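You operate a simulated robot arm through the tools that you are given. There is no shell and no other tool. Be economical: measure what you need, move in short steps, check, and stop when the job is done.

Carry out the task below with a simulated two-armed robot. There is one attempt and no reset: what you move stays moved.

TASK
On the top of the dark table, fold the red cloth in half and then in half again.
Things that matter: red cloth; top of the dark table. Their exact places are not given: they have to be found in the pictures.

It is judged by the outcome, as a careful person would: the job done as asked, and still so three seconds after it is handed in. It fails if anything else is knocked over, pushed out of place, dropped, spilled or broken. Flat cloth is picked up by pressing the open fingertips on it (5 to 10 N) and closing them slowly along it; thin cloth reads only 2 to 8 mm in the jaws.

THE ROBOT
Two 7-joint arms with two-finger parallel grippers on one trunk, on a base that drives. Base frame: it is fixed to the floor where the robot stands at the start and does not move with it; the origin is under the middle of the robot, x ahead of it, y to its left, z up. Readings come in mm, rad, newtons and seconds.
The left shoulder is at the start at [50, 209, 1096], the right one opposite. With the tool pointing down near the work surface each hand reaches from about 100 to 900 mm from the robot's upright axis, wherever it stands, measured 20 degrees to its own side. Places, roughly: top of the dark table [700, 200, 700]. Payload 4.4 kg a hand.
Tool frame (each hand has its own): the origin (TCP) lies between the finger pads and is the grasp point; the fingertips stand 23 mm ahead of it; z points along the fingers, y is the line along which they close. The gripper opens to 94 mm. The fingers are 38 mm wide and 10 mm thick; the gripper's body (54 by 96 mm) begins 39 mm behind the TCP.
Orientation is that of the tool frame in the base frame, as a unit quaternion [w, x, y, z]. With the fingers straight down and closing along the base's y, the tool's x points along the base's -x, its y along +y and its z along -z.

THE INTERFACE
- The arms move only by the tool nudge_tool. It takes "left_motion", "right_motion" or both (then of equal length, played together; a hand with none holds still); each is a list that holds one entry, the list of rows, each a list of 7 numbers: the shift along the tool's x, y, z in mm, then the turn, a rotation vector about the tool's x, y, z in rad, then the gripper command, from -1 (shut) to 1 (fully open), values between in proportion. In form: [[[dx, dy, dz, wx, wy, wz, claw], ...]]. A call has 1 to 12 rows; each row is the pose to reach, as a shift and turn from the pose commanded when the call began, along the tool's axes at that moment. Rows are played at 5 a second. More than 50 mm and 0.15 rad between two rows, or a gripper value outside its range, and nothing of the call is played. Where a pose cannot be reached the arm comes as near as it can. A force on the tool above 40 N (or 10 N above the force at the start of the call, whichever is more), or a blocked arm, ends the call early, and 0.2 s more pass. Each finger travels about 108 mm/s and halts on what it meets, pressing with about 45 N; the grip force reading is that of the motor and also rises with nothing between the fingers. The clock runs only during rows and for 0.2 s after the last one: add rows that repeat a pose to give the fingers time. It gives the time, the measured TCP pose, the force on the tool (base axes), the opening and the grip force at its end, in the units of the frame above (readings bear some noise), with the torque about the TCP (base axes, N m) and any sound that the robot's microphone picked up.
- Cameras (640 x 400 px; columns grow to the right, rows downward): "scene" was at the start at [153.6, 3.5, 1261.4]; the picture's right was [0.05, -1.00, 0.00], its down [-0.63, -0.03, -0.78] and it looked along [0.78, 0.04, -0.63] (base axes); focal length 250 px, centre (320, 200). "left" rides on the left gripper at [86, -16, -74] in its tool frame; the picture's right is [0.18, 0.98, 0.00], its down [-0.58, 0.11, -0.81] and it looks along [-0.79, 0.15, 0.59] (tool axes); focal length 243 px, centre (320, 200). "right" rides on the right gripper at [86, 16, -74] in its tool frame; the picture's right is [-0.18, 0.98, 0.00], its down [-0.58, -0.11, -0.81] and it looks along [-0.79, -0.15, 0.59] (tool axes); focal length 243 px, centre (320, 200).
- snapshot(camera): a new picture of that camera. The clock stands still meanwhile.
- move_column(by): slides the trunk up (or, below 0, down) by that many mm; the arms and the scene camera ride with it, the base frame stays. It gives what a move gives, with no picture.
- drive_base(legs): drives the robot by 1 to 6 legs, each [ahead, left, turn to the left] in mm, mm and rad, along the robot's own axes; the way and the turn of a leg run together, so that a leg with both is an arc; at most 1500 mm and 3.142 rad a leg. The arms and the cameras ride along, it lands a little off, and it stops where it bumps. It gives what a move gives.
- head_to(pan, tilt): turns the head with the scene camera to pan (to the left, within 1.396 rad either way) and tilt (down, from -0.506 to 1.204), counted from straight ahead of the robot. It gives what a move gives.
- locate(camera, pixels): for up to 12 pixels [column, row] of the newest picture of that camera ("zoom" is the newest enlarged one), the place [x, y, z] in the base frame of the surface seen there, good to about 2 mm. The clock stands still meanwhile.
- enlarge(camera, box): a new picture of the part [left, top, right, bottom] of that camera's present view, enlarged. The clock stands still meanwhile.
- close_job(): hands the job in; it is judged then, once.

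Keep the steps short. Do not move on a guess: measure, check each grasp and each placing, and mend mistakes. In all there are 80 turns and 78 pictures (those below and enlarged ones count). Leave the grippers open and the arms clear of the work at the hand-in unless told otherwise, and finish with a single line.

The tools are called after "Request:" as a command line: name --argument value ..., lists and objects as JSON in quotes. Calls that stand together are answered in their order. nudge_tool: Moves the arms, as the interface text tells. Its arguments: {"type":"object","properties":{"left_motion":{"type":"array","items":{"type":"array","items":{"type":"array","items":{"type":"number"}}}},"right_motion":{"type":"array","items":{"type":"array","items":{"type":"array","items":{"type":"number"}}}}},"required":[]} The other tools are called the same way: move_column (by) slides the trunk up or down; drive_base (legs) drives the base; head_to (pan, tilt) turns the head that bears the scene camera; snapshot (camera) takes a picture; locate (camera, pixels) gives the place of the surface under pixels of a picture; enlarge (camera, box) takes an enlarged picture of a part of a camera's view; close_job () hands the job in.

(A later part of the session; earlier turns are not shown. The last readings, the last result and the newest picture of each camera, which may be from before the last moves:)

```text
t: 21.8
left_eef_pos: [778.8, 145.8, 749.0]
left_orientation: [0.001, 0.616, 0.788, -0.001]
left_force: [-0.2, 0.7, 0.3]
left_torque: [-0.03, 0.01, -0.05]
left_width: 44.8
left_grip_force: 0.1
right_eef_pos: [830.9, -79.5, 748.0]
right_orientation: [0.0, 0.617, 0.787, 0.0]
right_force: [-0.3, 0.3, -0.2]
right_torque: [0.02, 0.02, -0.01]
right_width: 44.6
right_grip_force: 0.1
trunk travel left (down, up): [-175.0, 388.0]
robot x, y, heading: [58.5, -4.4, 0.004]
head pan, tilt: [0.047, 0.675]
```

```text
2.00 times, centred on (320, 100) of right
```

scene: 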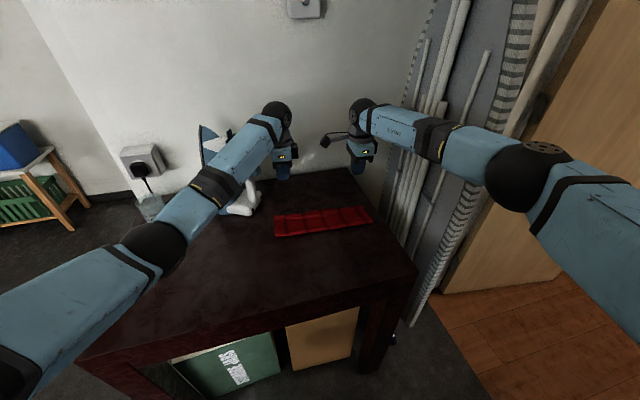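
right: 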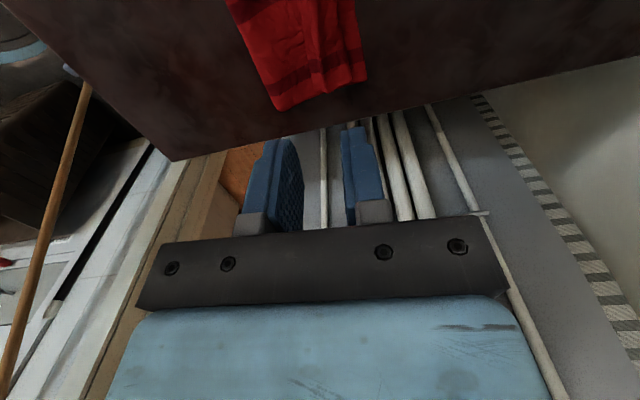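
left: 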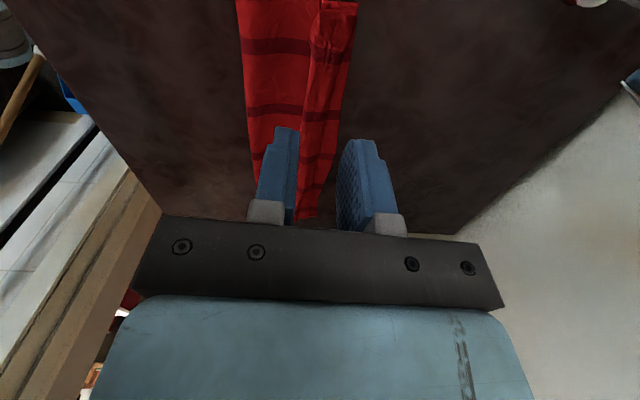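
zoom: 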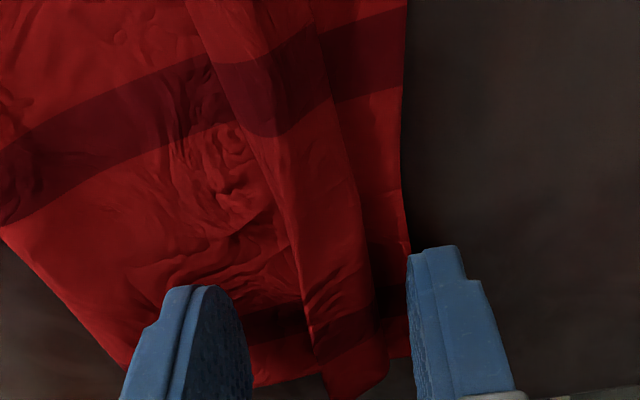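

The hems sit between the fingers. To avoid catching the bottom layer I will raise 4 mm, close slowly, and lift 45 mm.

Request:
nudge_tool --left_motion '[[[0, -2, -4, 0, 0, 0, -0.05], [0, -2, -4, 0, 0, 0, -0.3], [0, -2, -4, 0, 0, 0, -0.55], [0, -2, -4, 0, 0, 0, -0.8], [0, -2, -4, 0, 0, 0, -1], [0, -2, -4, 0, 0, 0, -1], [0, -2, -10, 0, 0, 0, -1], [0, -4, -20, 0, 0, 0, -1], [0, -8, -35, 0, 0, 0, -1], [0, -14, -50, 0, 0, 0, -1]]]' --right_motion '[[[0, -4, -4, 0, 0, 0, -0.05], [0, -4, -4, 0, 0, 0, -0.3], [0, -4, -4, 0, 0, 0, -0.55], [0, -4, -4, 0, 0, 0, -0.8], [0, -4, -4, 0, 0, 0, -1], [0, -4, -4, 0, 0, 0, -1], [0, -4, -10, 0, 0, 0, -1], [0, -6, -20, 0, 0, 0, -1], [0, -10, -35, 0, 0, 0, -1], [0, -16, -50, 0, 0, 0, -1]]]'

Request:
enlarge --camera "left" --box '[140, 20, 440, 220]'

Request:
enlarge --camera "right" --box '[140, 0, 440, 200]'

```text
t: 24.0
left_eef_pos: [764.6, 142.0, 799.1]
left_orientation: [0.001, 0.617, 0.787, 0.0]
left_force: [-0.1, -0.2, 0.8]
left_torque: [0.01, -0.02, 0.01]
left_width: 2.3
left_grip_force: 44.7
right_eef_pos: [815.7, -84.1, 800.0]
right_orientation: [0.0, 0.617, 0.787, 0.0]
right_force: [0.3, -0.3, 0.3]
right_torque: [-0.02, 0.04, 0.03]
right_width: 2.3
right_grip_force: 45.2
trunk travel left (down, up): [-175.0, 388.0]
robot x, y, heading: [56.4, 1.8, 0.001]
head pan, tilt: [0.047, 0.675]
```

```text
2.00 times, centred on (290, 120) of left
```

zoom: 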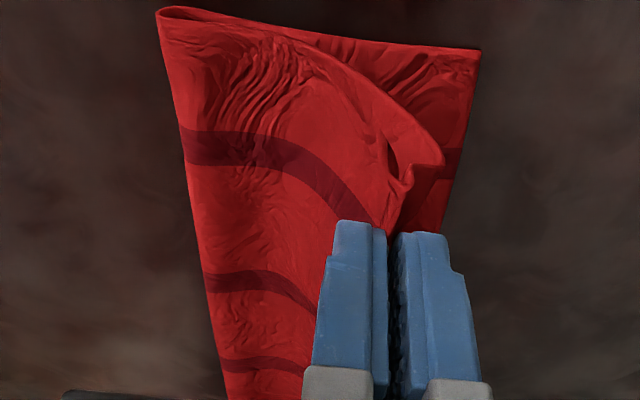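

```text
2.00 times, centred on (290, 100) of right
```

zoom: 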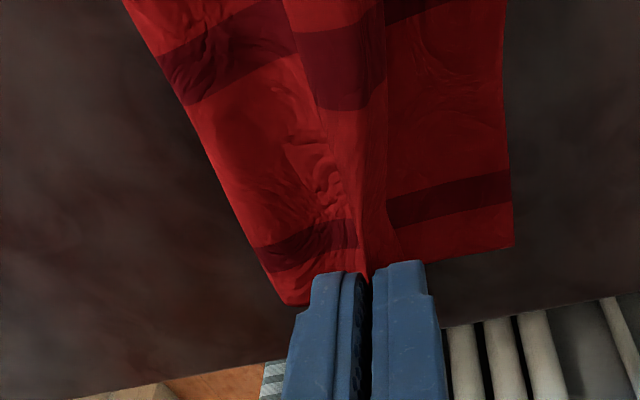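

Only the top layer is lifted. I will carry it back toward the near side and lay it down.

Request:
nudge_tool --left_motion '[[[0, -18, -18, 0, 0, 0, -1], [0, -38, -32, 0, 0, 0, -1], [0, -58, -42, 0, 0, 0, -1], [0, -78, -48, 0, 0, 0, -1], [0, -98, -48, 0, 0, 0, -1], [0, -118, -42, 0, 0, 0, -1], [0, -138, -30, 0, 0, 0, -1], [0, -156, -12, 0, 0, 0, -1], [0, -172, 10, 0, 0, 0, -1], [0, -186, 30, 0, 0, 0, -1], [0, -198, 45, 0, 0, 0, -1], [0, -205, 50, 0, 0, 0, -1]]]' --right_motion '[[[0, -18, -18, 0, 0, 0, -1], [0, -36, -32, 0, 0, 0, -1], [0, -55, -42, 0, 0, 0, -1], [0, -74, -48, 0, 0, 0, -1], [0, -93, -48, 0, 0, 0, -1], [0, -112, -42, 0, 0, 0, -1], [0, -131, -30, 0, 0, 0, -1], [0, -148, -12, 0, 0, 0, -1], [0, -163, 10, 0, 0, 0, -1], [0, -177, 30, 0, 0, 0, -1], [0, -189, 45, 0, 0, 0, -1], [0, -196, 51, 0, 0, 0, -1]]]'

Request:
snapshot --camera "left"

Request:
snapshot --camera "right"

Request:
enlarge --camera "scene" --box '[230, 170, 430, 295]'

```text
t: 26.6
left_eef_pos: [564.5, 92.5, 750.7]
left_orientation: [0.001, 0.616, 0.788, 0.0]
left_force: [1.4, -0.1, 3.0]
left_torque: [0.0, -0.05, -0.04]
left_width: 2.4
left_grip_force: 45.6
right_eef_pos: [626.4, -130.0, 748.4]
right_orientation: [0.001, 0.617, 0.787, 0.001]
right_force: [1.1, 0.7, 8.5]
right_torque: [0.03, -0.05, -0.01]
right_width: 2.3
right_grip_force: 45.4
trunk travel left (down, up): [-175.0, 388.0]
robot x, y, heading: [55.1, -1.0, -0.003]
head pan, tilt: [0.047, 0.675]
```

```text
38 pictures are left
```

left: 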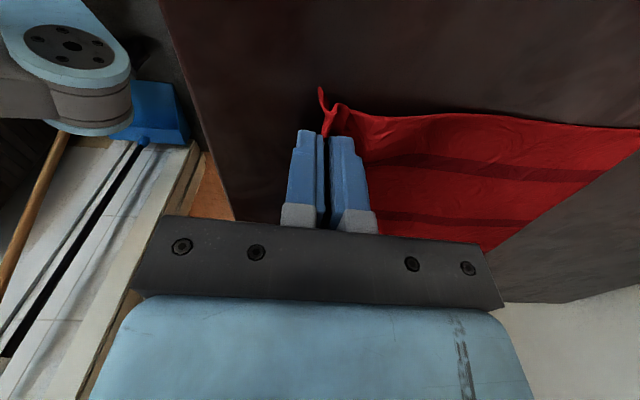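

```text
37 pictures are left
```

right: 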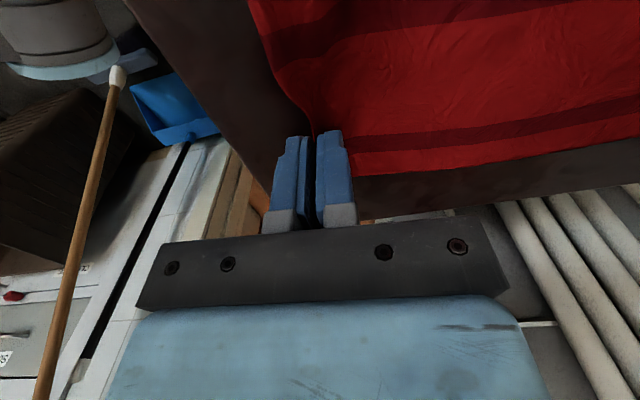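

```text
3.20 times, centred on (330, 232) of scene
```

zoom: 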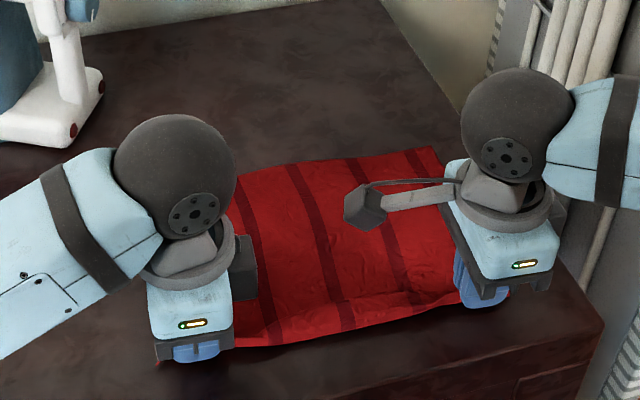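

The cloth is unfolded and taut again. I will look closely at the left pinch before releasing.

Request:
enlarge --camera "left" --box '[260, 70, 410, 170]'

Request:
locate --camera "left" --pixels '[[322, 90], [345, 110], [635, 130], [500, 117], [400, 117]]'

```text
4.00 times, centred on (335, 120) of left
```

zoom: 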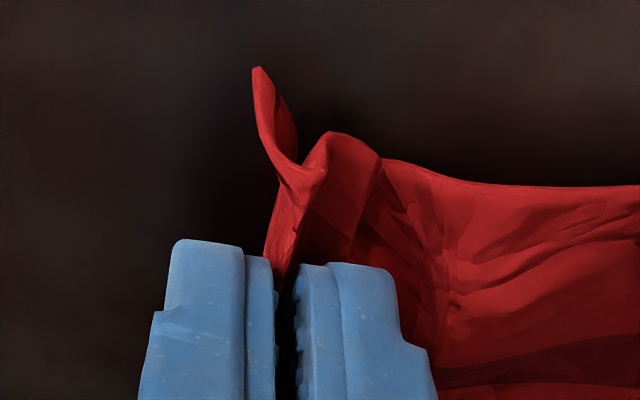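

```text
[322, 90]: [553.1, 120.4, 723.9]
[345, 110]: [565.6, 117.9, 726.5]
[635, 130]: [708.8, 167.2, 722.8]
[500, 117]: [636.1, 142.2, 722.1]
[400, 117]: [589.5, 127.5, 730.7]
```

The hold is a ridge with a small outward flap. I will release so it relaxes flat, then rise.

Request:
nudge_tool --left_motion '[[[0, 0, 0, 0, 0, 0, -0.85], [0, 0, 0, 0, 0, 0, -0.6], [0, 0, 0, 0, 0, 0, -0.3], [0, 0, -8, 0, 0, 0, -0.3], [0, 0, -30, 0, 0, 0, -0.3], [0, 0, -60, 0, 0, 0, -0.3]]]' --right_motion '[[[0, 0, 0, 0, 0, 0, -0.85], [0, 0, 0, 0, 0, 0, -0.6], [0, 0, 0, 0, 0, 0, -0.3], [0, 0, -8, 0, 0, 0, -0.3], [0, 0, -30, 0, 0, 0, -0.3], [0, 0, -60, 0, 0, 0, -0.3]]]'

Request:
enlarge --camera "left" --box '[220, 0, 460, 160]'

Request:
locate --camera "left" --pixels '[[291, 25], [300, 60], [310, 110], [330, 60], [600, 93], [400, 60]]'

Request:
enlarge --camera "right" --box '[220, 0, 460, 160]'

```text
t: 28.0
left_eef_pos: [565.8, 91.5, 809.7]
left_orientation: [-0.001, 0.617, 0.787, 0.0]
left_force: [-0.1, -0.2, -0.4]
left_torque: [0.04, -0.01, 0.03]
left_width: 33.1
left_grip_force: 0.1
right_eef_pos: [626.3, -131.3, 807.3]
right_orientation: [0.0, 0.617, 0.787, 0.0]
right_force: [-0.1, 0.5, 0.8]
right_torque: [0.04, 0.02, 0.04]
right_width: 33.0
right_grip_force: 0.1
trunk travel left (down, up): [-175.0, 388.0]
robot x, y, heading: [60.5, -2.6, 0.001]
head pan, tilt: [0.047, 0.675]
```

```text
2.50 times, centred on (340, 80) of left
```

zoom: 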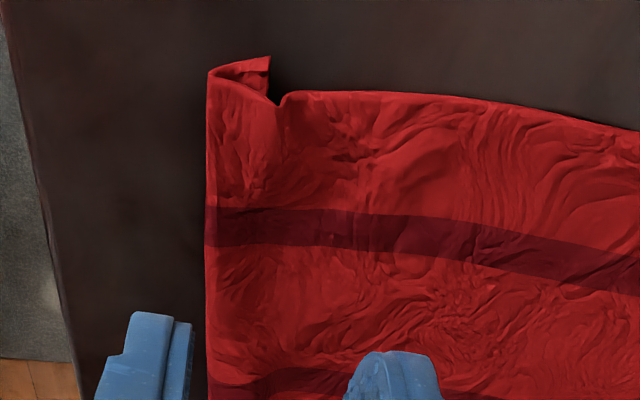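

```text
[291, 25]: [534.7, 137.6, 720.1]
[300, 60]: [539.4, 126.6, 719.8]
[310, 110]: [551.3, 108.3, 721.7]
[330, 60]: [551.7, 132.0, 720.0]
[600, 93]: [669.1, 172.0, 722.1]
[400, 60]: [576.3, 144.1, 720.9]
```

```text
2.50 times, centred on (340, 80) of right
```

zoom: 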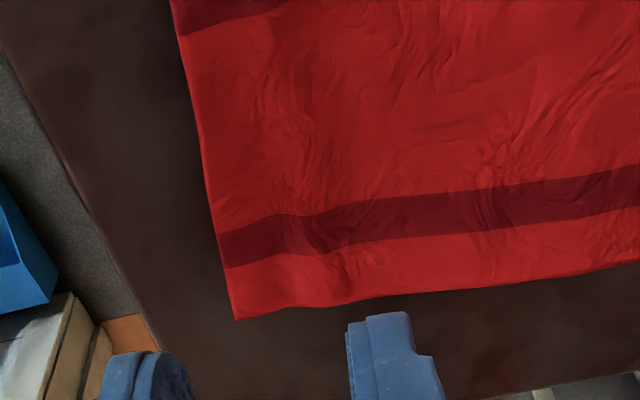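

The right end is flat. The left corner seems to have about 25 mm tucked, so I will look closer.

Request:
enlarge --camera "left" --box '[280, 0, 360, 60]'

Request:
locate --camera "zoom" --pixels '[[140, 200], [300, 180], [200, 230], [335, 330], [400, 300], [200, 350], [120, 350]]'

Request:
locate --camera "right" --pixels '[[308, 118], [304, 95], [295, 55], [287, 20], [320, 115], [460, 98]]'

```text
6.67 times, centred on (320, 30) of left
```

zoom: 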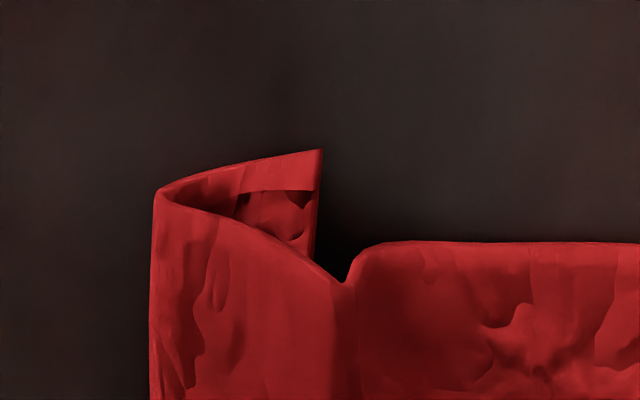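

```text
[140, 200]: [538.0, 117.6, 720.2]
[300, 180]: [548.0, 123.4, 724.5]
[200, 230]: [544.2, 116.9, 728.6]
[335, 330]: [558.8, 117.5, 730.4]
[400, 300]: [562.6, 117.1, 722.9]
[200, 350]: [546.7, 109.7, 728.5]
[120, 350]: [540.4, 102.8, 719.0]
```

```text
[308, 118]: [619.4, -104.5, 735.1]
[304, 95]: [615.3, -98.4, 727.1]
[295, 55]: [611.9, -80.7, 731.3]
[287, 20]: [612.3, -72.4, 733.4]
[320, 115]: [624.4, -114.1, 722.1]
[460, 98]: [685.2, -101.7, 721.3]
```

The left near edge is tucked under by about 20 mm with its crest at u≈551. When this crest is lifted and carried over, the tuck will fall open toward the far side. I will measure the right near edge and the far edge precisely.

Request:
locate --camera "right" --pixels '[[313, 130], [318, 123], [308, 110], [300, 100], [312, 105], [290, 60], [300, 60]]'

Request:
enlarge --camera "scene" --box '[230, 170, 430, 295]'

Request:
locate --camera "zoom" --pixels '[[240, 178], [330, 162], [430, 148], [460, 190], [240, 345], [300, 342], [400, 318], [440, 305]]'

```text
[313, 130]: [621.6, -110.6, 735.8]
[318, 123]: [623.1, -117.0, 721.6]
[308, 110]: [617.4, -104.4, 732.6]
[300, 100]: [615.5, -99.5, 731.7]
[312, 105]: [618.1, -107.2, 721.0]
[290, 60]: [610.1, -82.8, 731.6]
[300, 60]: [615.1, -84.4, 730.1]
```

```text
3.20 times, centred on (330, 232) of scene
```

zoom: 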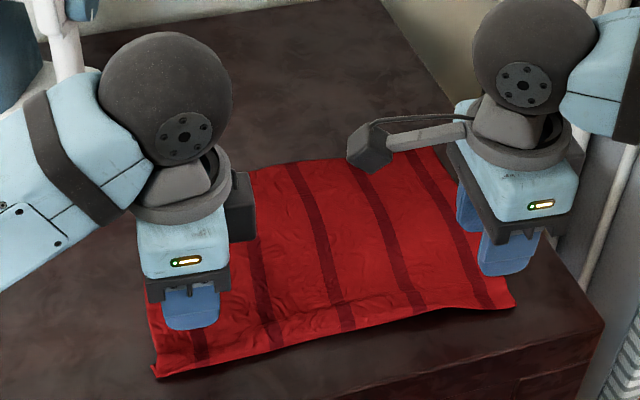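

```text
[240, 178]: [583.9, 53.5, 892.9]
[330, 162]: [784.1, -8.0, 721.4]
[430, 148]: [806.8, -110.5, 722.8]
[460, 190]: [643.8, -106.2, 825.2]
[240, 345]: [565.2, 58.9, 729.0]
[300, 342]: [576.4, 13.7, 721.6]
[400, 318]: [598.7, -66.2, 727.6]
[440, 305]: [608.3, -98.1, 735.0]
```

Both near edges are curled under, with the crest at u≈550 left and ≈563 right and z≈730. I will lower jaws opened to 22 mm over the crests.

Request:
nudge_tool --left_motion '[[[0, -10, 20, 0, 0, 0, -0.53], [0, -10, 40, 0, 0, 0, -0.53], [0, -10, 55, 0, 0, 0, -0.53], [0, -10, 62, 0, 0, 0, -0.53], [0, -10, 62, 0, 0, 0, -0.53]]]' --right_motion '[[[0, -2, 20, 0, 0, 0, -0.53], [0, -2, 40, 0, 0, 0, -0.53], [0, -2, 55, 0, 0, 0, -0.53], [0, -2, 60, 0, 0, 0, -0.53], [0, -2, 60, 0, 0, 0, -0.53]]]'

Request:
enlarge --camera "left" --box '[230, 60, 410, 180]'

Request:
enlarge --camera "right" --box '[230, 60, 410, 180]'

```text
t: 29.2
left_eef_pos: [556.4, 89.4, 747.3]
left_orientation: [-0.001, 0.616, 0.788, 0.001]
left_force: [-0.1, 0.5, 0.0]
left_torque: [0.01, 0.03, -0.05]
left_width: 21.9
left_grip_force: 0.0
right_eef_pos: [623.0, -131.7, 745.9]
right_orientation: [0.0, 0.617, 0.787, 0.001]
right_force: [1.0, -0.2, -0.2]
right_torque: [0.01, 0.02, 0.01]
right_width: 22.1
right_grip_force: 0.0
trunk travel left (down, up): [-175.0, 388.0]
robot x, y, heading: [58.4, -1.7, 0.001]
head pan, tilt: [0.047, 0.675]
```

```text
3.33 times, centred on (320, 120) of left
```

zoom: 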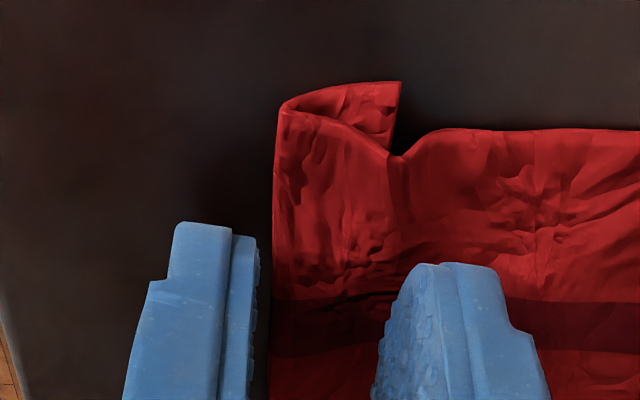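

```text
3.33 times, centred on (320, 120) of right
```

zoom: 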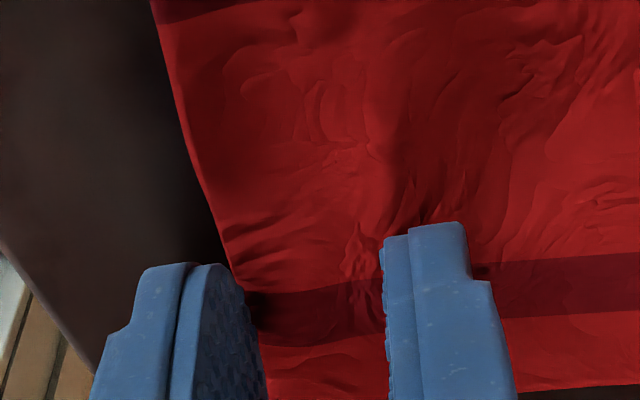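

The crests are between the fingers. I will close slowly, then lift 45 mm.

Request:
nudge_tool --left_motion '[[[0, 1, 1, 0, 0, 0, -0.6], [0, 1, 1, 0, 0, 0, -0.7], [0, 1, 1, 0, 0, 0, -0.8], [0, 1, 1, 0, 0, 0, -0.9], [0, 1, 1, 0, 0, 0, -1], [0, 1, 1, 0, 0, 0, -1], [0, 1, -8, 0, 0, 0, -1], [0, 4, -20, 0, 0, 0, -1], [0, 10, -33, 0, 0, 0, -1], [0, 18, -46, 0, 0, 0, -1]]]' --right_motion '[[[0, 0, 1, 0, 0, 0, -0.6], [0, 0, 1, 0, 0, 0, -0.7], [0, 0, 1, 0, 0, 0, -0.8], [0, 0, 1, 0, 0, 0, -0.9], [0, 0, 1, 0, 0, 0, -1], [0, 0, 1, 0, 0, 0, -1], [0, 0, -8, 0, 0, 0, -1], [0, 3, -20, 0, 0, 0, -1], [0, 9, -33, 0, 0, 0, -1], [0, 17, -46, 0, 0, 0, -1]]]'

Request:
enlarge --camera "left" --box '[230, 40, 410, 160]'

Request:
enlarge --camera "right" --box '[230, 40, 410, 160]'

```text
t: 31.4
left_eef_pos: [574.4, 96.3, 793.2]
left_orientation: [-0.001, 0.617, 0.787, 0.0]
left_force: [0.2, 0.5, -0.2]
left_torque: [0.02, -0.02, 0.01]
left_width: 2.3
left_grip_force: 44.6
right_eef_pos: [639.7, -127.3, 793.4]
right_orientation: [0.0, 0.617, 0.787, 0.0]
right_force: [-0.2, 0.1, 0.0]
right_torque: [0.03, -0.01, -0.02]
right_width: 0.1
right_grip_force: 42.0
trunk travel left (down, up): [-175.0, 388.0]
robot x, y, heading: [58.0, 0.9, -0.0]
head pan, tilt: [0.047, 0.675]
```

```text
3.33 times, centred on (320, 100) of left
```

zoom: 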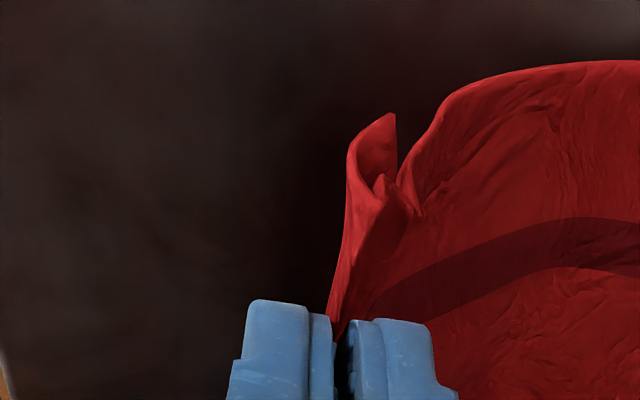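

```text
3.33 times, centred on (320, 100) of right
```

zoom: 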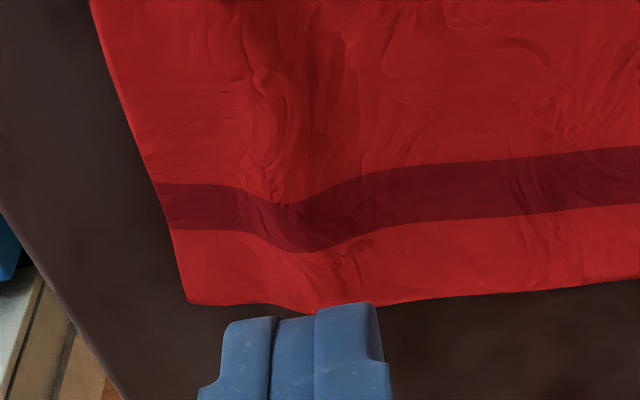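

The left hand holds its crest, with the tuck hanging free. The right hand missed (0.1 mm). I will measure the right corner and edge.

Request:
locate --camera "zoom" --pixels '[[195, 296], [178, 235], [165, 185], [140, 130], [260, 290], [300, 260], [400, 280]]'

```text
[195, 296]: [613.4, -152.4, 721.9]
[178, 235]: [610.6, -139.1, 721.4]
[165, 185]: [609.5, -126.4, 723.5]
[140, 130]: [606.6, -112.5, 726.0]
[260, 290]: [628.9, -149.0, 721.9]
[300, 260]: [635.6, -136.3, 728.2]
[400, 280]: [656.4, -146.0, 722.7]
```

The right edge is at u≈556 and flat. I will place the right jaws there (16 mm opening) and press.

Request:
nudge_tool --right_motion '[[[3, -9, 0, 0, 0, 0, -0.66], [5, -18, 10, 0, 0, 0, -0.66], [5, -18, 30, 0, 0, 0, -0.66], [5, -18, 42, 0, 0, 0, -0.66], [5, -18, 47, 0, 0, 0, -0.66], [5, -18, 49, 0, 0, 0, -0.66], [5, -18, 50, 0, 0, 0, -0.66], [5, -18, 50, 0, 0, 0, -0.66]]]'

Request:
enlarge --camera "right" --box '[230, 60, 410, 180]'

```text
t: 33.2
left_eef_pos: [573.4, 95.8, 793.9]
left_orientation: [0.0, 0.617, 0.787, 0.0]
left_force: [-0.6, 0.2, -0.1]
left_torque: [0.02, -0.04, -0.01]
left_width: 2.2
left_grip_force: 45.2
right_eef_pos: [621.1, -125.3, 745.4]
right_orientation: [0.002, 0.617, 0.787, 0.001]
right_force: [1.4, -1.5, 15.7]
right_torque: [-0.16, 0.06, 0.04]
right_width: 15.7
right_grip_force: 0.0
trunk travel left (down, up): [-175.0, 388.0]
robot x, y, heading: [53.7, 0.2, 0.007]
head pan, tilt: [0.047, 0.675]
```

```text
3.33 times, centred on (320, 120) of right
```

zoom: 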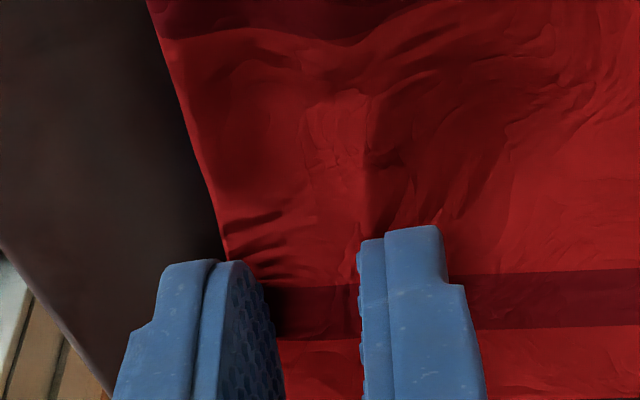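

Contact reads 15.7 N. I will ease 0.8 mm, close slowly, and lift level with the left hand.

Request:
nudge_tool --right_motion '[[[0, 0, -0.8, 0, 0, 0, -0.7], [0, 0, -0.8, 0, 0, 0, -0.77], [0, 0, -0.8, 0, 0, 0, -0.84], [0, 0, -0.8, 0, 0, 0, -0.92], [0, 0, -0.8, 0, 0, 0, -1], [0, 0, -0.8, 0, 0, 0, -1], [0, 0, -0.8, 0, 0, 0, -1], [0, 2, -12, 0, 0, 0, -1], [0, 6, -24, 0, 0, 0, -1], [0, 12, -36, 0, 0, 0, -1], [0, 18, -48, 0, 0, 0, -1]]]'

Request:
enlarge --camera "right" --box '[230, 40, 410, 160]'

Request:
enlarge --camera "scene" --box '[230, 170, 430, 295]'

```text
t: 35.6
left_eef_pos: [574.1, 96.3, 793.3]
left_orientation: [0.0, 0.616, 0.788, 0.0]
left_force: [0.7, -0.6, 0.5]
left_torque: [-0.04, 0.01, 0.0]
left_width: 2.1
left_grip_force: 45.4
right_eef_pos: [638.5, -122.4, 790.0]
right_orientation: [0.0, 0.617, 0.787, 0.001]
right_force: [0.8, 0.1, 0.0]
right_torque: [0.0, 0.01, -0.02]
right_width: 1.0
right_grip_force: 44.9
trunk travel left (down, up): [-175.0, 388.0]
robot x, y, heading: [55.9, -0.3, -0.0]
head pan, tilt: [0.047, 0.675]
```

```text
3.33 times, centred on (320, 100) of right
```

zoom: 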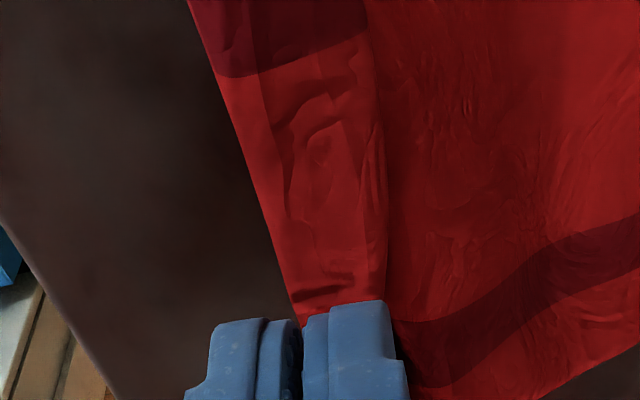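

```text
3.20 times, centred on (330, 232) of scene
```

zoom: 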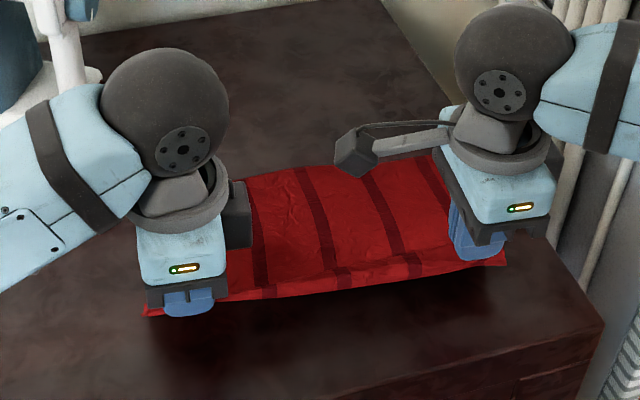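

The right edge is held as a single ply (1.0 mm) and the left hold is good (2.1 mm). I will carry both over in an arc, placing the right at u≈745 and the left at u≈738.

Request:
nudge_tool --left_motion '[[[0, 10, -16, 0, 0, 0, -1], [0, 24, -30, 0, 0, 0, -1], [0, 40, -42, 0, 0, 0, -1], [0, 57, -49, 0, 0, 0, -1], [0, 75, -52, 0, 0, 0, -1], [0, 93, -49, 0, 0, 0, -1], [0, 110, -40, 0, 0, 0, -1], [0, 126, -26, 0, 0, 0, -1], [0, 140, -8, 0, 0, 0, -1], [0, 150, 12, 0, 0, 0, -1], [0, 156, 30, 0, 0, 0, -1], [0, 158, 42, 0, 0, 0, -1]]]' --right_motion '[[[0, 10, -18, 0, 0, 0, -1], [0, 24, -32, 0, 0, 0, -1], [0, 40, -44, 0, 0, 0, -1], [0, 57, -51, 0, 0, 0, -1], [0, 75, -54, 0, 0, 0, -1], [0, 94, -51, 0, 0, 0, -1], [0, 112, -42, 0, 0, 0, -1], [0, 128, -28, 0, 0, 0, -1], [0, 142, -10, 0, 0, 0, -1], [0, 152, 10, 0, 0, 0, -1], [0, 158, 28, 0, 0, 0, -1], [0, 160, 39, 0, 0, 0, -1]]]'

Request:
snapshot --camera "left"

Request:
snapshot --camera "right"

Request:
locate --camera "left" --pixels '[[380, 95], [170, 80], [375, 125], [345, 100], [180, 110]]'

```text
t: 38.2
left_eef_pos: [725.6, 133.8, 750.7]
left_orientation: [0.0, 0.616, 0.787, 0.0]
left_force: [-0.7, -0.8, 0.4]
left_torque: [-0.03, 0.01, 0.0]
left_width: 2.2
left_grip_force: 45.1
right_eef_pos: [792.9, -82.7, 750.6]
right_orientation: [0.0, 0.617, 0.787, 0.0]
right_force: [-1.3, 0.4, 1.7]
right_torque: [-0.03, -0.02, -0.02]
right_width: 1.2
right_grip_force: 44.9
trunk travel left (down, up): [-175.0, 388.0]
robot x, y, heading: [57.3, -1.7, 0.001]
head pan, tilt: [0.047, 0.675]
```

```text
23 pictures are left
```

left: 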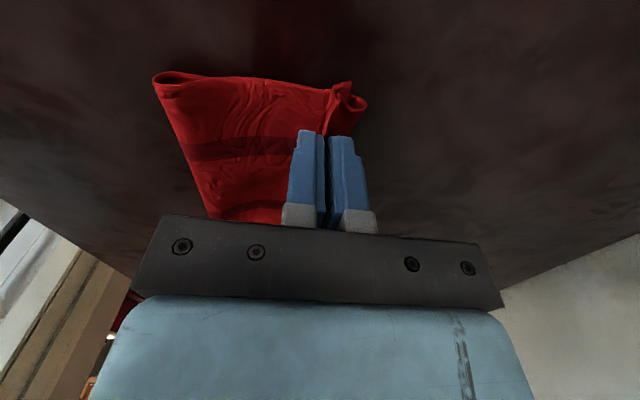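

```text
22 pictures are left
```

right: 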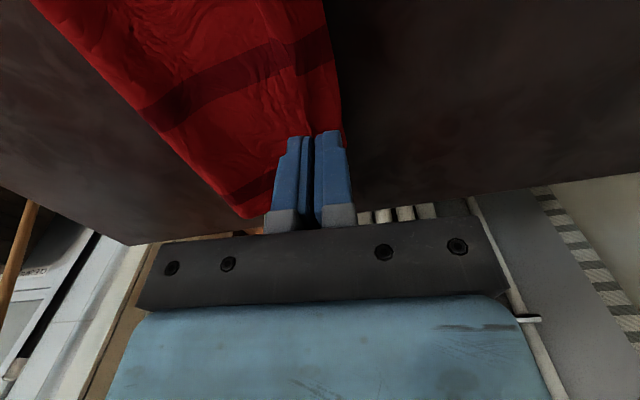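

```text
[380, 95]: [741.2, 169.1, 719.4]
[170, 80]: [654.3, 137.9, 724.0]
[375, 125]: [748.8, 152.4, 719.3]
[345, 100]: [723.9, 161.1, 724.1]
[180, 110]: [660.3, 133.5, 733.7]
```

Both ends lie over the far edge, and the left flap now points toward the far side. I will lower 2 mm, open a little, and rise straight up.

Request:
nudge_tool --left_motion '[[[0, 0, 2, 0, 0, 0, -1], [0, 0, 2, 0, 0, 0, -0.9], [0, 0, 1, 0, 0, 0, -0.8], [0, 0, -2, 0, 0, 0, -0.72], [0, 0, -12, 0, 0, 0, -0.7], [0, 0, -40, 0, 0, 0, -0.7], [0, 0, -80, 0, 0, 0, -0.7], [0, 0, -120, 0, 0, 0, -0.7]]]' --right_motion '[[[0, 0, 2, 0, 0, 0, -1], [0, 0, 2, 0, 0, 0, -0.9], [0, 0, 1, 0, 0, 0, -0.8], [0, 0, -2, 0, 0, 0, -0.72], [0, 0, -12, 0, 0, 0, -0.7], [0, 0, -40, 0, 0, 0, -0.7], [0, 0, -80, 0, 0, 0, -0.7], [0, 0, -120, 0, 0, 0, -0.7]]]'

Request:
enlarge --camera "left" --box '[210, 0, 390, 112]'

Request:
enlarge --camera "scene" --box '[260, 180, 400, 268]'

Request:
locate --camera "zoom" --pixels '[[75, 200], [70, 165], [150, 165], [150, 182], [290, 136], [300, 166], [300, 218], [470, 117], [514, 193], [445, 135], [455, 148]]'

```text
t: 40.0
left_eef_pos: [725.8, 135.1, 870.7]
left_orientation: [0.0, 0.616, 0.788, 0.0]
left_force: [-0.9, 0.5, 0.3]
left_torque: [0.02, -0.03, -0.02]
left_width: 13.9
left_grip_force: 0.0
right_eef_pos: [792.8, -84.7, 872.3]
right_orientation: [-0.001, 0.616, 0.788, -0.001]
right_force: [-0.3, 0.4, 0.4]
right_torque: [-0.02, 0.0, -0.01]
right_width: 13.9
right_grip_force: 0.1
trunk travel left (down, up): [-175.0, 388.0]
robot x, y, heading: [57.6, -2.7, 0.004]
head pan, tilt: [0.047, 0.675]
```

```text
3.56 times, centred on (300, 56) of left
```

zoom: 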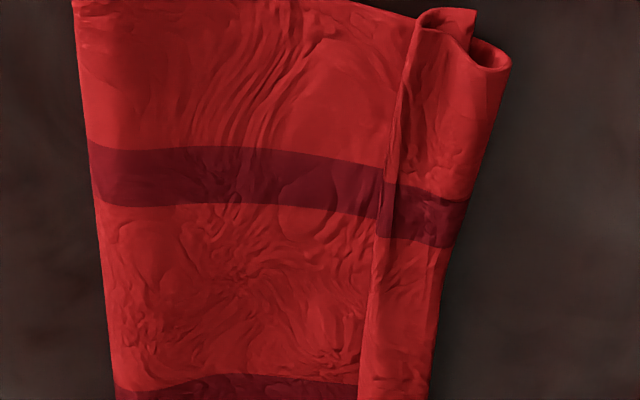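

```text
4.55 times, centred on (330, 224) of scene
```

zoom: 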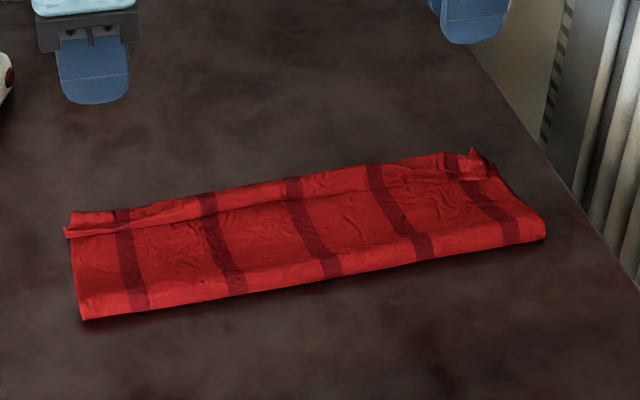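

```text
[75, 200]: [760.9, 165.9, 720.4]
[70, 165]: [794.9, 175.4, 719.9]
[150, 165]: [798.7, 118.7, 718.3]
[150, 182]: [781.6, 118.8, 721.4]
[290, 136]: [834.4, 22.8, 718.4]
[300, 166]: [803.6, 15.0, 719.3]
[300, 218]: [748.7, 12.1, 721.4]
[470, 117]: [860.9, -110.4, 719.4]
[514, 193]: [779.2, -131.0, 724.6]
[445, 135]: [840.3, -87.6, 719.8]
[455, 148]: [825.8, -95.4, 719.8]
```

The strip is now well shaped. A hem of about 20 mm still shows along the far side on the left half, so I will check the right end too.

Request:
enlarge --camera "right" --box '[220, 0, 400, 112]'

Request:
locate --camera "zoom" --pixels '[[250, 20], [350, 50], [440, 50], [330, 150], [420, 150], [480, 150], [350, 260], [420, 260], [480, 260], [220, 360]]'

Request:
locate --camera "left" --pixels '[[316, 65], [320, 65], [323, 50], [330, 50], [338, 50], [345, 12], [330, 4], [240, 40], [312, 100], [325, 100]]'

```text
3.56 times, centred on (310, 56) of right
```

zoom: 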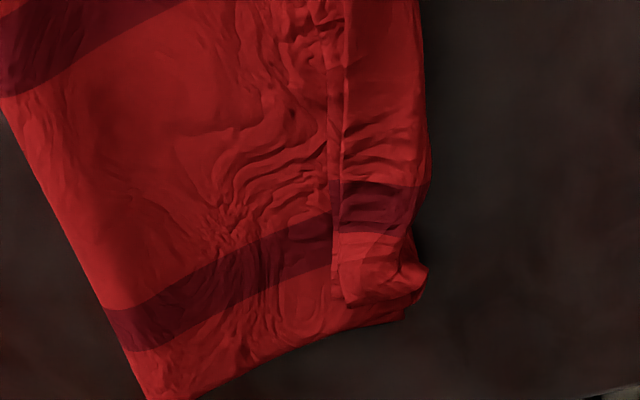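

```text
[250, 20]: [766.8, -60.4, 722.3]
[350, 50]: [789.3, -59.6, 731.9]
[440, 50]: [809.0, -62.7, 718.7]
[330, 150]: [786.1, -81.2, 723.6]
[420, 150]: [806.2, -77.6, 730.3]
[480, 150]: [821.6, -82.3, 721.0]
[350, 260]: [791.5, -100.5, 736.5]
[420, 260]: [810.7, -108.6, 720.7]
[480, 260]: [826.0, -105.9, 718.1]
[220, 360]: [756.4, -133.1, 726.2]
```

```text
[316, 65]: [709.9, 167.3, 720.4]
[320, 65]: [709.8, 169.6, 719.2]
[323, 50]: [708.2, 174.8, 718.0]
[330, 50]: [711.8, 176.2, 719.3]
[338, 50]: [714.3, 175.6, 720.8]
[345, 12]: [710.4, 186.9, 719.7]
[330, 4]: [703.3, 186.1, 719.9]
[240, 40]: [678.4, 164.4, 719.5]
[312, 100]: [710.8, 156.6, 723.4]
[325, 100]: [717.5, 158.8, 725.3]
```

The right hem spans u≈739–759 as a loose loop about 12 mm high, with its free edge on the near side. I will pinch only that loop's top ply with jaws open 16 mm and tips at z≈727, lift slightly, and carry it forward to open it.

Request:
nudge_tool --left_motion '[[[0, 5, 40, 0, 0, 0, -0.66], [0, 5, 80, 0, 0, 0, -0.66], [0, 5, 105, 0, 0, 0, -0.66], [0, 5, 116, 0, 0, 0, -0.66], [0, 5, 121, 0, 0, 0, -0.66], [0, 5, 121, 0, 0, 0, -0.66]]]' --right_motion '[[[0, -2, 40, 0, 0, 0, -0.66], [0, -2, 80, 0, 0, 0, -0.66], [0, -2, 105, 0, 0, 0, -0.66], [0, -2, 116, 0, 0, 0, -0.66], [0, -2, 122, 0, 0, 0, -0.66], [0, -2, 122, 0, 0, 0, -0.66]]]'

Request:
enlarge --camera "left" --box '[230, 60, 410, 180]'

Request:
enlarge --camera "right" --box '[230, 60, 410, 180]'

```text
t: 41.4
left_eef_pos: [731.6, 133.9, 747.9]
left_orientation: [0.0, 0.616, 0.788, 0.0]
left_force: [-0.4, 0.0, 0.3]
left_torque: [-0.02, 0.0, 0.03]
left_width: 16.0
left_grip_force: 0.2
right_eef_pos: [793.0, -84.6, 750.0]
right_orientation: [0.0, 0.617, 0.787, 0.0]
right_force: [0.1, 0.7, 0.0]
right_torque: [0.01, -0.01, -0.01]
right_width: 15.9
right_grip_force: 0.0
trunk travel left (down, up): [-175.0, 388.0]
robot x, y, heading: [55.0, 1.5, 0.002]
head pan, tilt: [0.047, 0.675]
```

```text
3.33 times, centred on (320, 120) of left
```

zoom: 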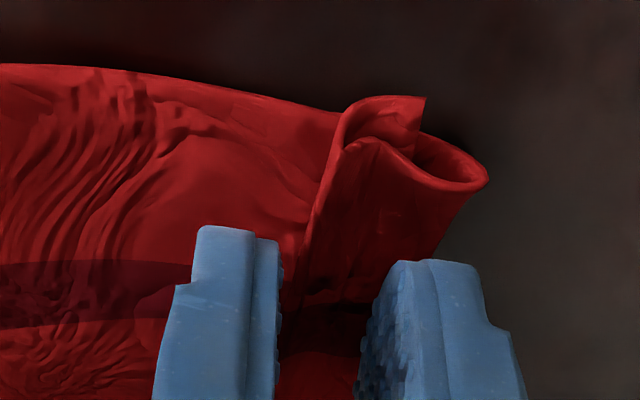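

```text
3.33 times, centred on (320, 120) of right
```

zoom: 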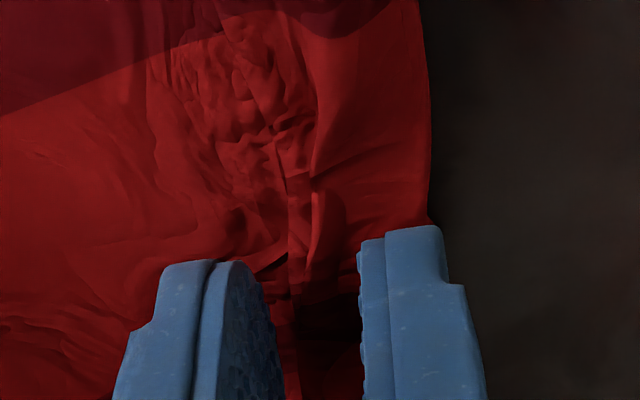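

At the left the hem is a soft Z-pleat lying within the footprint, and it compensates for the fold line. The strip's outline is a good half and the pleat will end up inside, so I will leave it. Next is the second fold: both hands rise, the left moves well away, and the right turns so it closes along the strip.

Request:
nudge_tool --left_motion '[[[0, 0, -40, 0, 0, 0, -0.6], [0, 0, -85, 0, 0, 0, -0.6], [0, 0, -130, 0, 0, 0, -0.6], [15, -30, -160, 0, 0, 0, -0.6], [40, -65, -180, 0, 0, 0, -0.6], [70, -100, -190, 0, 0, 0, -0.6], [105, -130, -200, 0, 0, 0, -0.6], [145, -150, -200, 0, 0, 0, -0.6], [185, -160, -200, 0, 0, 0, -0.6], [220, -165, -200, 0, 0, 0, -0.6], [220, -165, -200, 0, 0, 0, -0.6], [220, -165, -200, 0, 0, 0, -0.6]]]' --right_motion '[[[0, 0, -40, 0, 0, 0, -0.66], [0, 0, -80, 0, 0, -0.143, -0.66], [0, 0, -110, 0, 0, -0.286, -0.66], [-5, -5, -110, 0, 0, -0.429, -0.66], [-10, -10, -110, 0, 0, -0.571, -0.66], [-15, -15, -110, 0, 0, -0.714, -0.66], [-20, -20, -110, 0, 0, -0.857, -0.66], [-25, -22, -110, 0, 0, -1.0, -0.66], [-25, -24, -110, 0, 0, -1.143, -0.66], [-25, -26, -110, 0, 0, -1.286, -0.66], [-25, -28, -110, 0, 0, -1.43, -0.66], [-25, -30, -110, 0, 0, -1.571, -0.66]]]'

Request:
enlarge --camera "scene" --box '[260, 180, 400, 268]'

Request:
locate --camera "zoom" --pixels '[[82, 312], [75, 215], [75, 235], [120, 225], [300, 180], [320, 275], [470, 155], [487, 170], [515, 200], [540, 235], [500, 205], [480, 180]]'

```text
t: 44.0
left_eef_pos: [518.8, 308.4, 950.1]
left_orientation: [0.0, 0.617, 0.787, -0.001]
left_force: [0.1, -0.6, 0.2]
left_torque: [-0.01, -0.03, 0.0]
left_width: 18.7
left_grip_force: 0.0
right_eef_pos: [769.1, -116.0, 860.0]
right_orientation: [0.0, -0.122, 0.993, 0.0]
right_force: [-0.6, 1.1, 0.1]
right_torque: [-0.01, -0.04, 0.05]
right_width: 15.9
right_grip_force: 0.0
trunk travel left (down, up): [-175.0, 388.0]
robot x, y, heading: [57.6, -5.0, 0.005]
head pan, tilt: [0.047, 0.675]
```

```text
4.55 times, centred on (330, 224) of scene
```

zoom: 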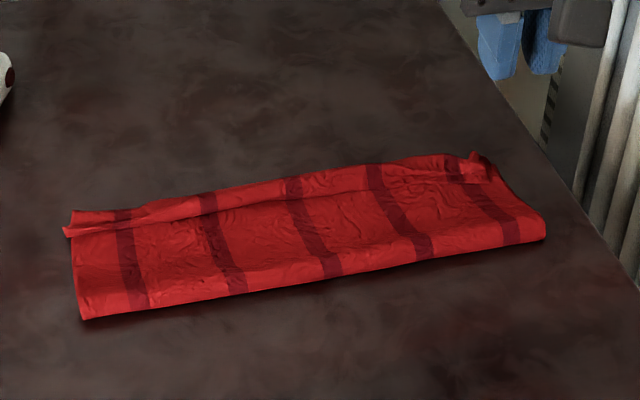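

```text
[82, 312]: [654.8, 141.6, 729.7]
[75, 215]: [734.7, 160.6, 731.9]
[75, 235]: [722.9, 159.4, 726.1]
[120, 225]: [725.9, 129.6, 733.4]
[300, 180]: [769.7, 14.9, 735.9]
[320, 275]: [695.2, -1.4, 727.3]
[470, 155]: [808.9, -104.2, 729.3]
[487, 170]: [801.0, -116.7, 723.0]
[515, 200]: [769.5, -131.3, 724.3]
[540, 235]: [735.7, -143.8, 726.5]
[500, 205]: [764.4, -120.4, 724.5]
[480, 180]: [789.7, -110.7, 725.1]
```

The strip spans u 669–755 and v −325 to −32, where v is measured along the strip. The right end's middle is at about (769,−131). I will lower the right hand so the jaws (18 mm) straddle just inside that end, and press.

Request:
nudge_tool --right_motion '[[[1, -2, 30, 0, 0, 0, -0.62], [1, -2, 60, 0, 0, 0, -0.62], [1, -2, 90, 0, 0, 0, -0.62], [1, -2, 105, 0, 0, 0, -0.62], [1, -2, 111, 0, 0, 0, -0.62], [1, -2, 114, 0, 0, 0, -0.62], [1, -2, 115, 0, 0, 0, -0.62], [1, -2, 115, 0, 0, 0, -0.62]]]'

Request:
enlarge --camera "right" --box '[170, 40, 470, 240]'

```text
t: 45.8
left_eef_pos: [518.8, 306.7, 949.6]
left_orientation: [0.0, 0.616, 0.788, -0.001]
left_force: [0.0, -1.4, -0.3]
left_torque: [0.04, 0.01, 0.0]
left_width: 18.8
left_grip_force: 0.0
right_eef_pos: [768.0, -119.0, 745.1]
right_orientation: [0.0, -0.122, 0.993, 0.0]
right_force: [-0.6, 0.2, 1.7]
right_torque: [-0.02, 0.0, -0.02]
right_width: 17.7
right_grip_force: 0.1
trunk travel left (down, up): [-175.0, 388.0]
robot x, y, heading: [58.1, -4.3, 0.003]
head pan, tilt: [0.047, 0.675]
```

```text
2.00 times, centred on (320, 140) of right
```

zoom: 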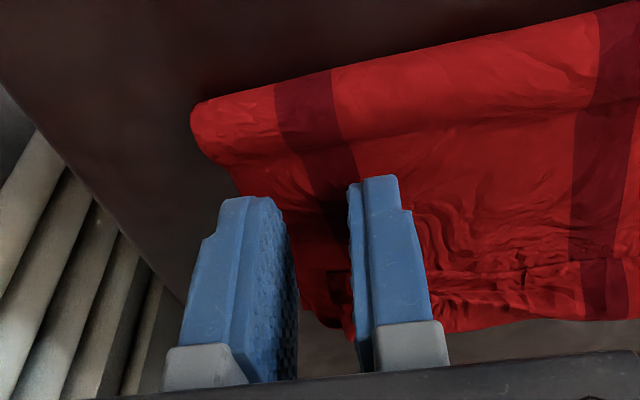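

The tips touch lightly (1.7 N) and the outer finger sits right at the edge. I will shift 3 mm inward, press a little more, close slowly, and lift.

Request:
nudge_tool --right_motion '[[[0, 3, 0, 0, 0, 0, -0.62], [0, 3, 1.5, 0, 0, 0, -0.62], [0, 3, 1.5, 0, 0, 0, -0.7], [0, 3, 1.5, 0, 0, 0, -0.78], [0, 3, 1.5, 0, 0, 0, -0.86], [0, 3, 1.5, 0, 0, 0, -0.93], [0, 3, 1.5, 0, 0, 0, -1], [0, 3, 1.5, 0, 0, 0, -1], [0, 3, 1.5, 0, 0, 0, -1]]]'

Request:
nudge_tool --right_motion '[[[0, 2, -12, 0, 0, 0, -1], [0, 6, -24, 0, 0, 0, -1], [0, 12, -36, 0, 0, 0, -1], [0, 20, -48, 0, 0, 0, -1]]]'

Request:
enlarge --camera "right" --box '[170, 40, 470, 240]'

```text
t: 47.8
left_eef_pos: [518.2, 307.6, 950.2]
left_orientation: [0.0, 0.616, 0.788, 0.0]
left_force: [0.1, 0.1, 0.1]
left_torque: [0.05, -0.03, -0.02]
left_width: 18.8
left_grip_force: 0.0
right_eef_pos: [767.0, -115.0, 746.0]
right_orientation: [0.001, -0.121, 0.993, 0.0]
right_force: [1.4, -1.1, 11.2]
right_torque: [-0.04, -0.07, 0.0]
right_width: 0.0
right_grip_force: 42.2
trunk travel left (down, up): [-175.0, 388.0]
robot x, y, heading: [57.4, 1.6, 0.003]
head pan, tilt: [0.047, 0.675]
```

```text
t: 48.8
left_eef_pos: [518.2, 307.4, 949.5]
left_orientation: [0.0, 0.617, 0.787, 0.0]
left_force: [-0.1, 0.5, -0.9]
left_torque: [-0.03, 0.02, -0.01]
left_width: 18.6
left_grip_force: 0.1
right_eef_pos: [762.5, -97.0, 793.1]
right_orientation: [-0.001, -0.121, 0.993, 0.0]
right_force: [-0.6, 0.0, 0.8]
right_torque: [-0.01, 0.02, 0.0]
right_width: 0.0
right_grip_force: 43.2
trunk travel left (down, up): [-175.0, 388.0]
robot x, y, heading: [59.2, 0.2, 0.005]
head pan, tilt: [0.047, 0.675]
```

```text
2.00 times, centred on (320, 140) of right
```

zoom: 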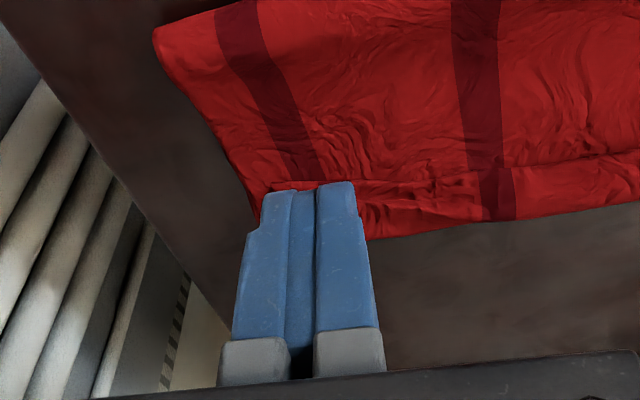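

That pinch slipped out (0 mm). I will measure the end again and retry with a wider opening and a firmer press.

Request:
locate --camera "zoom" --pixels '[[158, 38], [190, 90], [215, 130], [235, 165], [258, 205], [300, 140], [260, 110]]'

```text
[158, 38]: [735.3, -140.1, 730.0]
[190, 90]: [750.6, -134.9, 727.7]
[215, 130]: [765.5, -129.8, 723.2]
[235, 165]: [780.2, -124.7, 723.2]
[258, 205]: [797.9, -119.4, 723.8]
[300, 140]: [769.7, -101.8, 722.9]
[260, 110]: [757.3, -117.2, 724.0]
```

The end edge is at v≈−322. I will retry with a 30 mm opening, centred 19 mm inside, with a firmer press.

Request:
nudge_tool --right_motion '[[[0, -13, 5, 0, 0, 0, -0.36], [0, -13, 25, 0, 0, 0, -0.36], [0, -13, 42, 0, 0, 0, -0.36], [0, -13, 47, 0, 0, 0, -0.36], [0, -13, 49, 0, 0, 0, -0.36], [0, -13, 50, 0, 0, 0, -0.36], [0, -13, 50, 0, 0, 0, -0.36]]]'

Request:
enlarge --camera "right" --box '[170, 40, 470, 240]'

```text
t: 50.4
left_eef_pos: [517.7, 307.6, 951.0]
left_orientation: [0.001, 0.617, 0.787, 0.0]
left_force: [-0.1, -0.2, -0.3]
left_torque: [-0.01, 0.01, 0.04]
left_width: 19.1
left_grip_force: 0.1
right_eef_pos: [765.8, -108.8, 746.2]
right_orientation: [0.001, -0.12, 0.993, 0.001]
right_force: [2.0, -4.1, 21.2]
right_torque: [-0.38, -0.09, 0.01]
right_width: 31.2
right_grip_force: 1.0
trunk travel left (down, up): [-175.0, 388.0]
robot x, y, heading: [60.3, 0.4, 0.001]
head pan, tilt: [0.047, 0.675]
```

```text
2.00 times, centred on (320, 140) of right
```

zoom: 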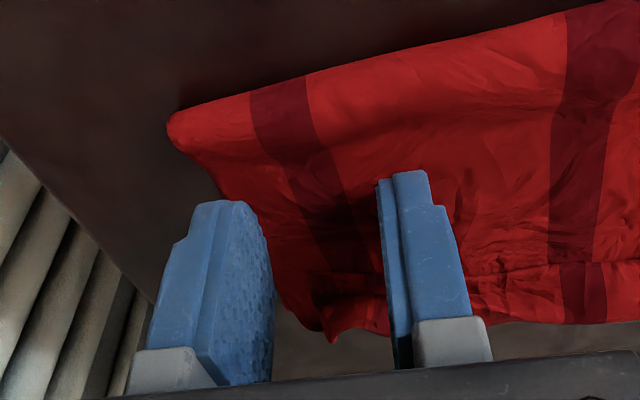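

The force reads 21 N, so I will ease 1.2 mm and close slowly.

Request:
nudge_tool --right_motion '[[[0, 0, -1.2, 0, 0, 0, -0.42], [0, 0, -1.2, 0, 0, 0, -0.5], [0, 0, -1.2, 0, 0, 0, -0.58], [0, 0, -1.2, 0, 0, 0, -0.66], [0, 0, -1.2, 0, 0, 0, -0.74], [0, 0, -1.2, 0, 0, 0, -0.82], [0, 0, -1.2, 0, 0, 0, -0.9], [0, 0, -1.2, 0, 0, 0, -0.97], [0, 0, -1.2, 0, 0, 0, -1], [0, 0, -1.2, 0, 0, 0, -1]]]'

```text
t: 52.6
left_eef_pos: [516.7, 307.1, 949.4]
left_orientation: [0.001, 0.616, 0.788, 0.0]
left_force: [-0.4, -0.9, 0.0]
left_torque: [0.01, -0.02, 0.0]
left_width: 18.7
left_grip_force: 0.1
right_eef_pos: [765.7, -108.6, 746.4]
right_orientation: [0.001, -0.12, 0.993, -0.001]
right_force: [1.8, -4.6, 25.4]
right_torque: [-0.13, -0.08, 0.01]
right_width: 3.4
right_grip_force: 44.6
trunk travel left (down, up): [-175.0, 388.0]
robot x, y, heading: [58.2, -0.5, 0.004]
head pan, tilt: [0.047, 0.675]
```

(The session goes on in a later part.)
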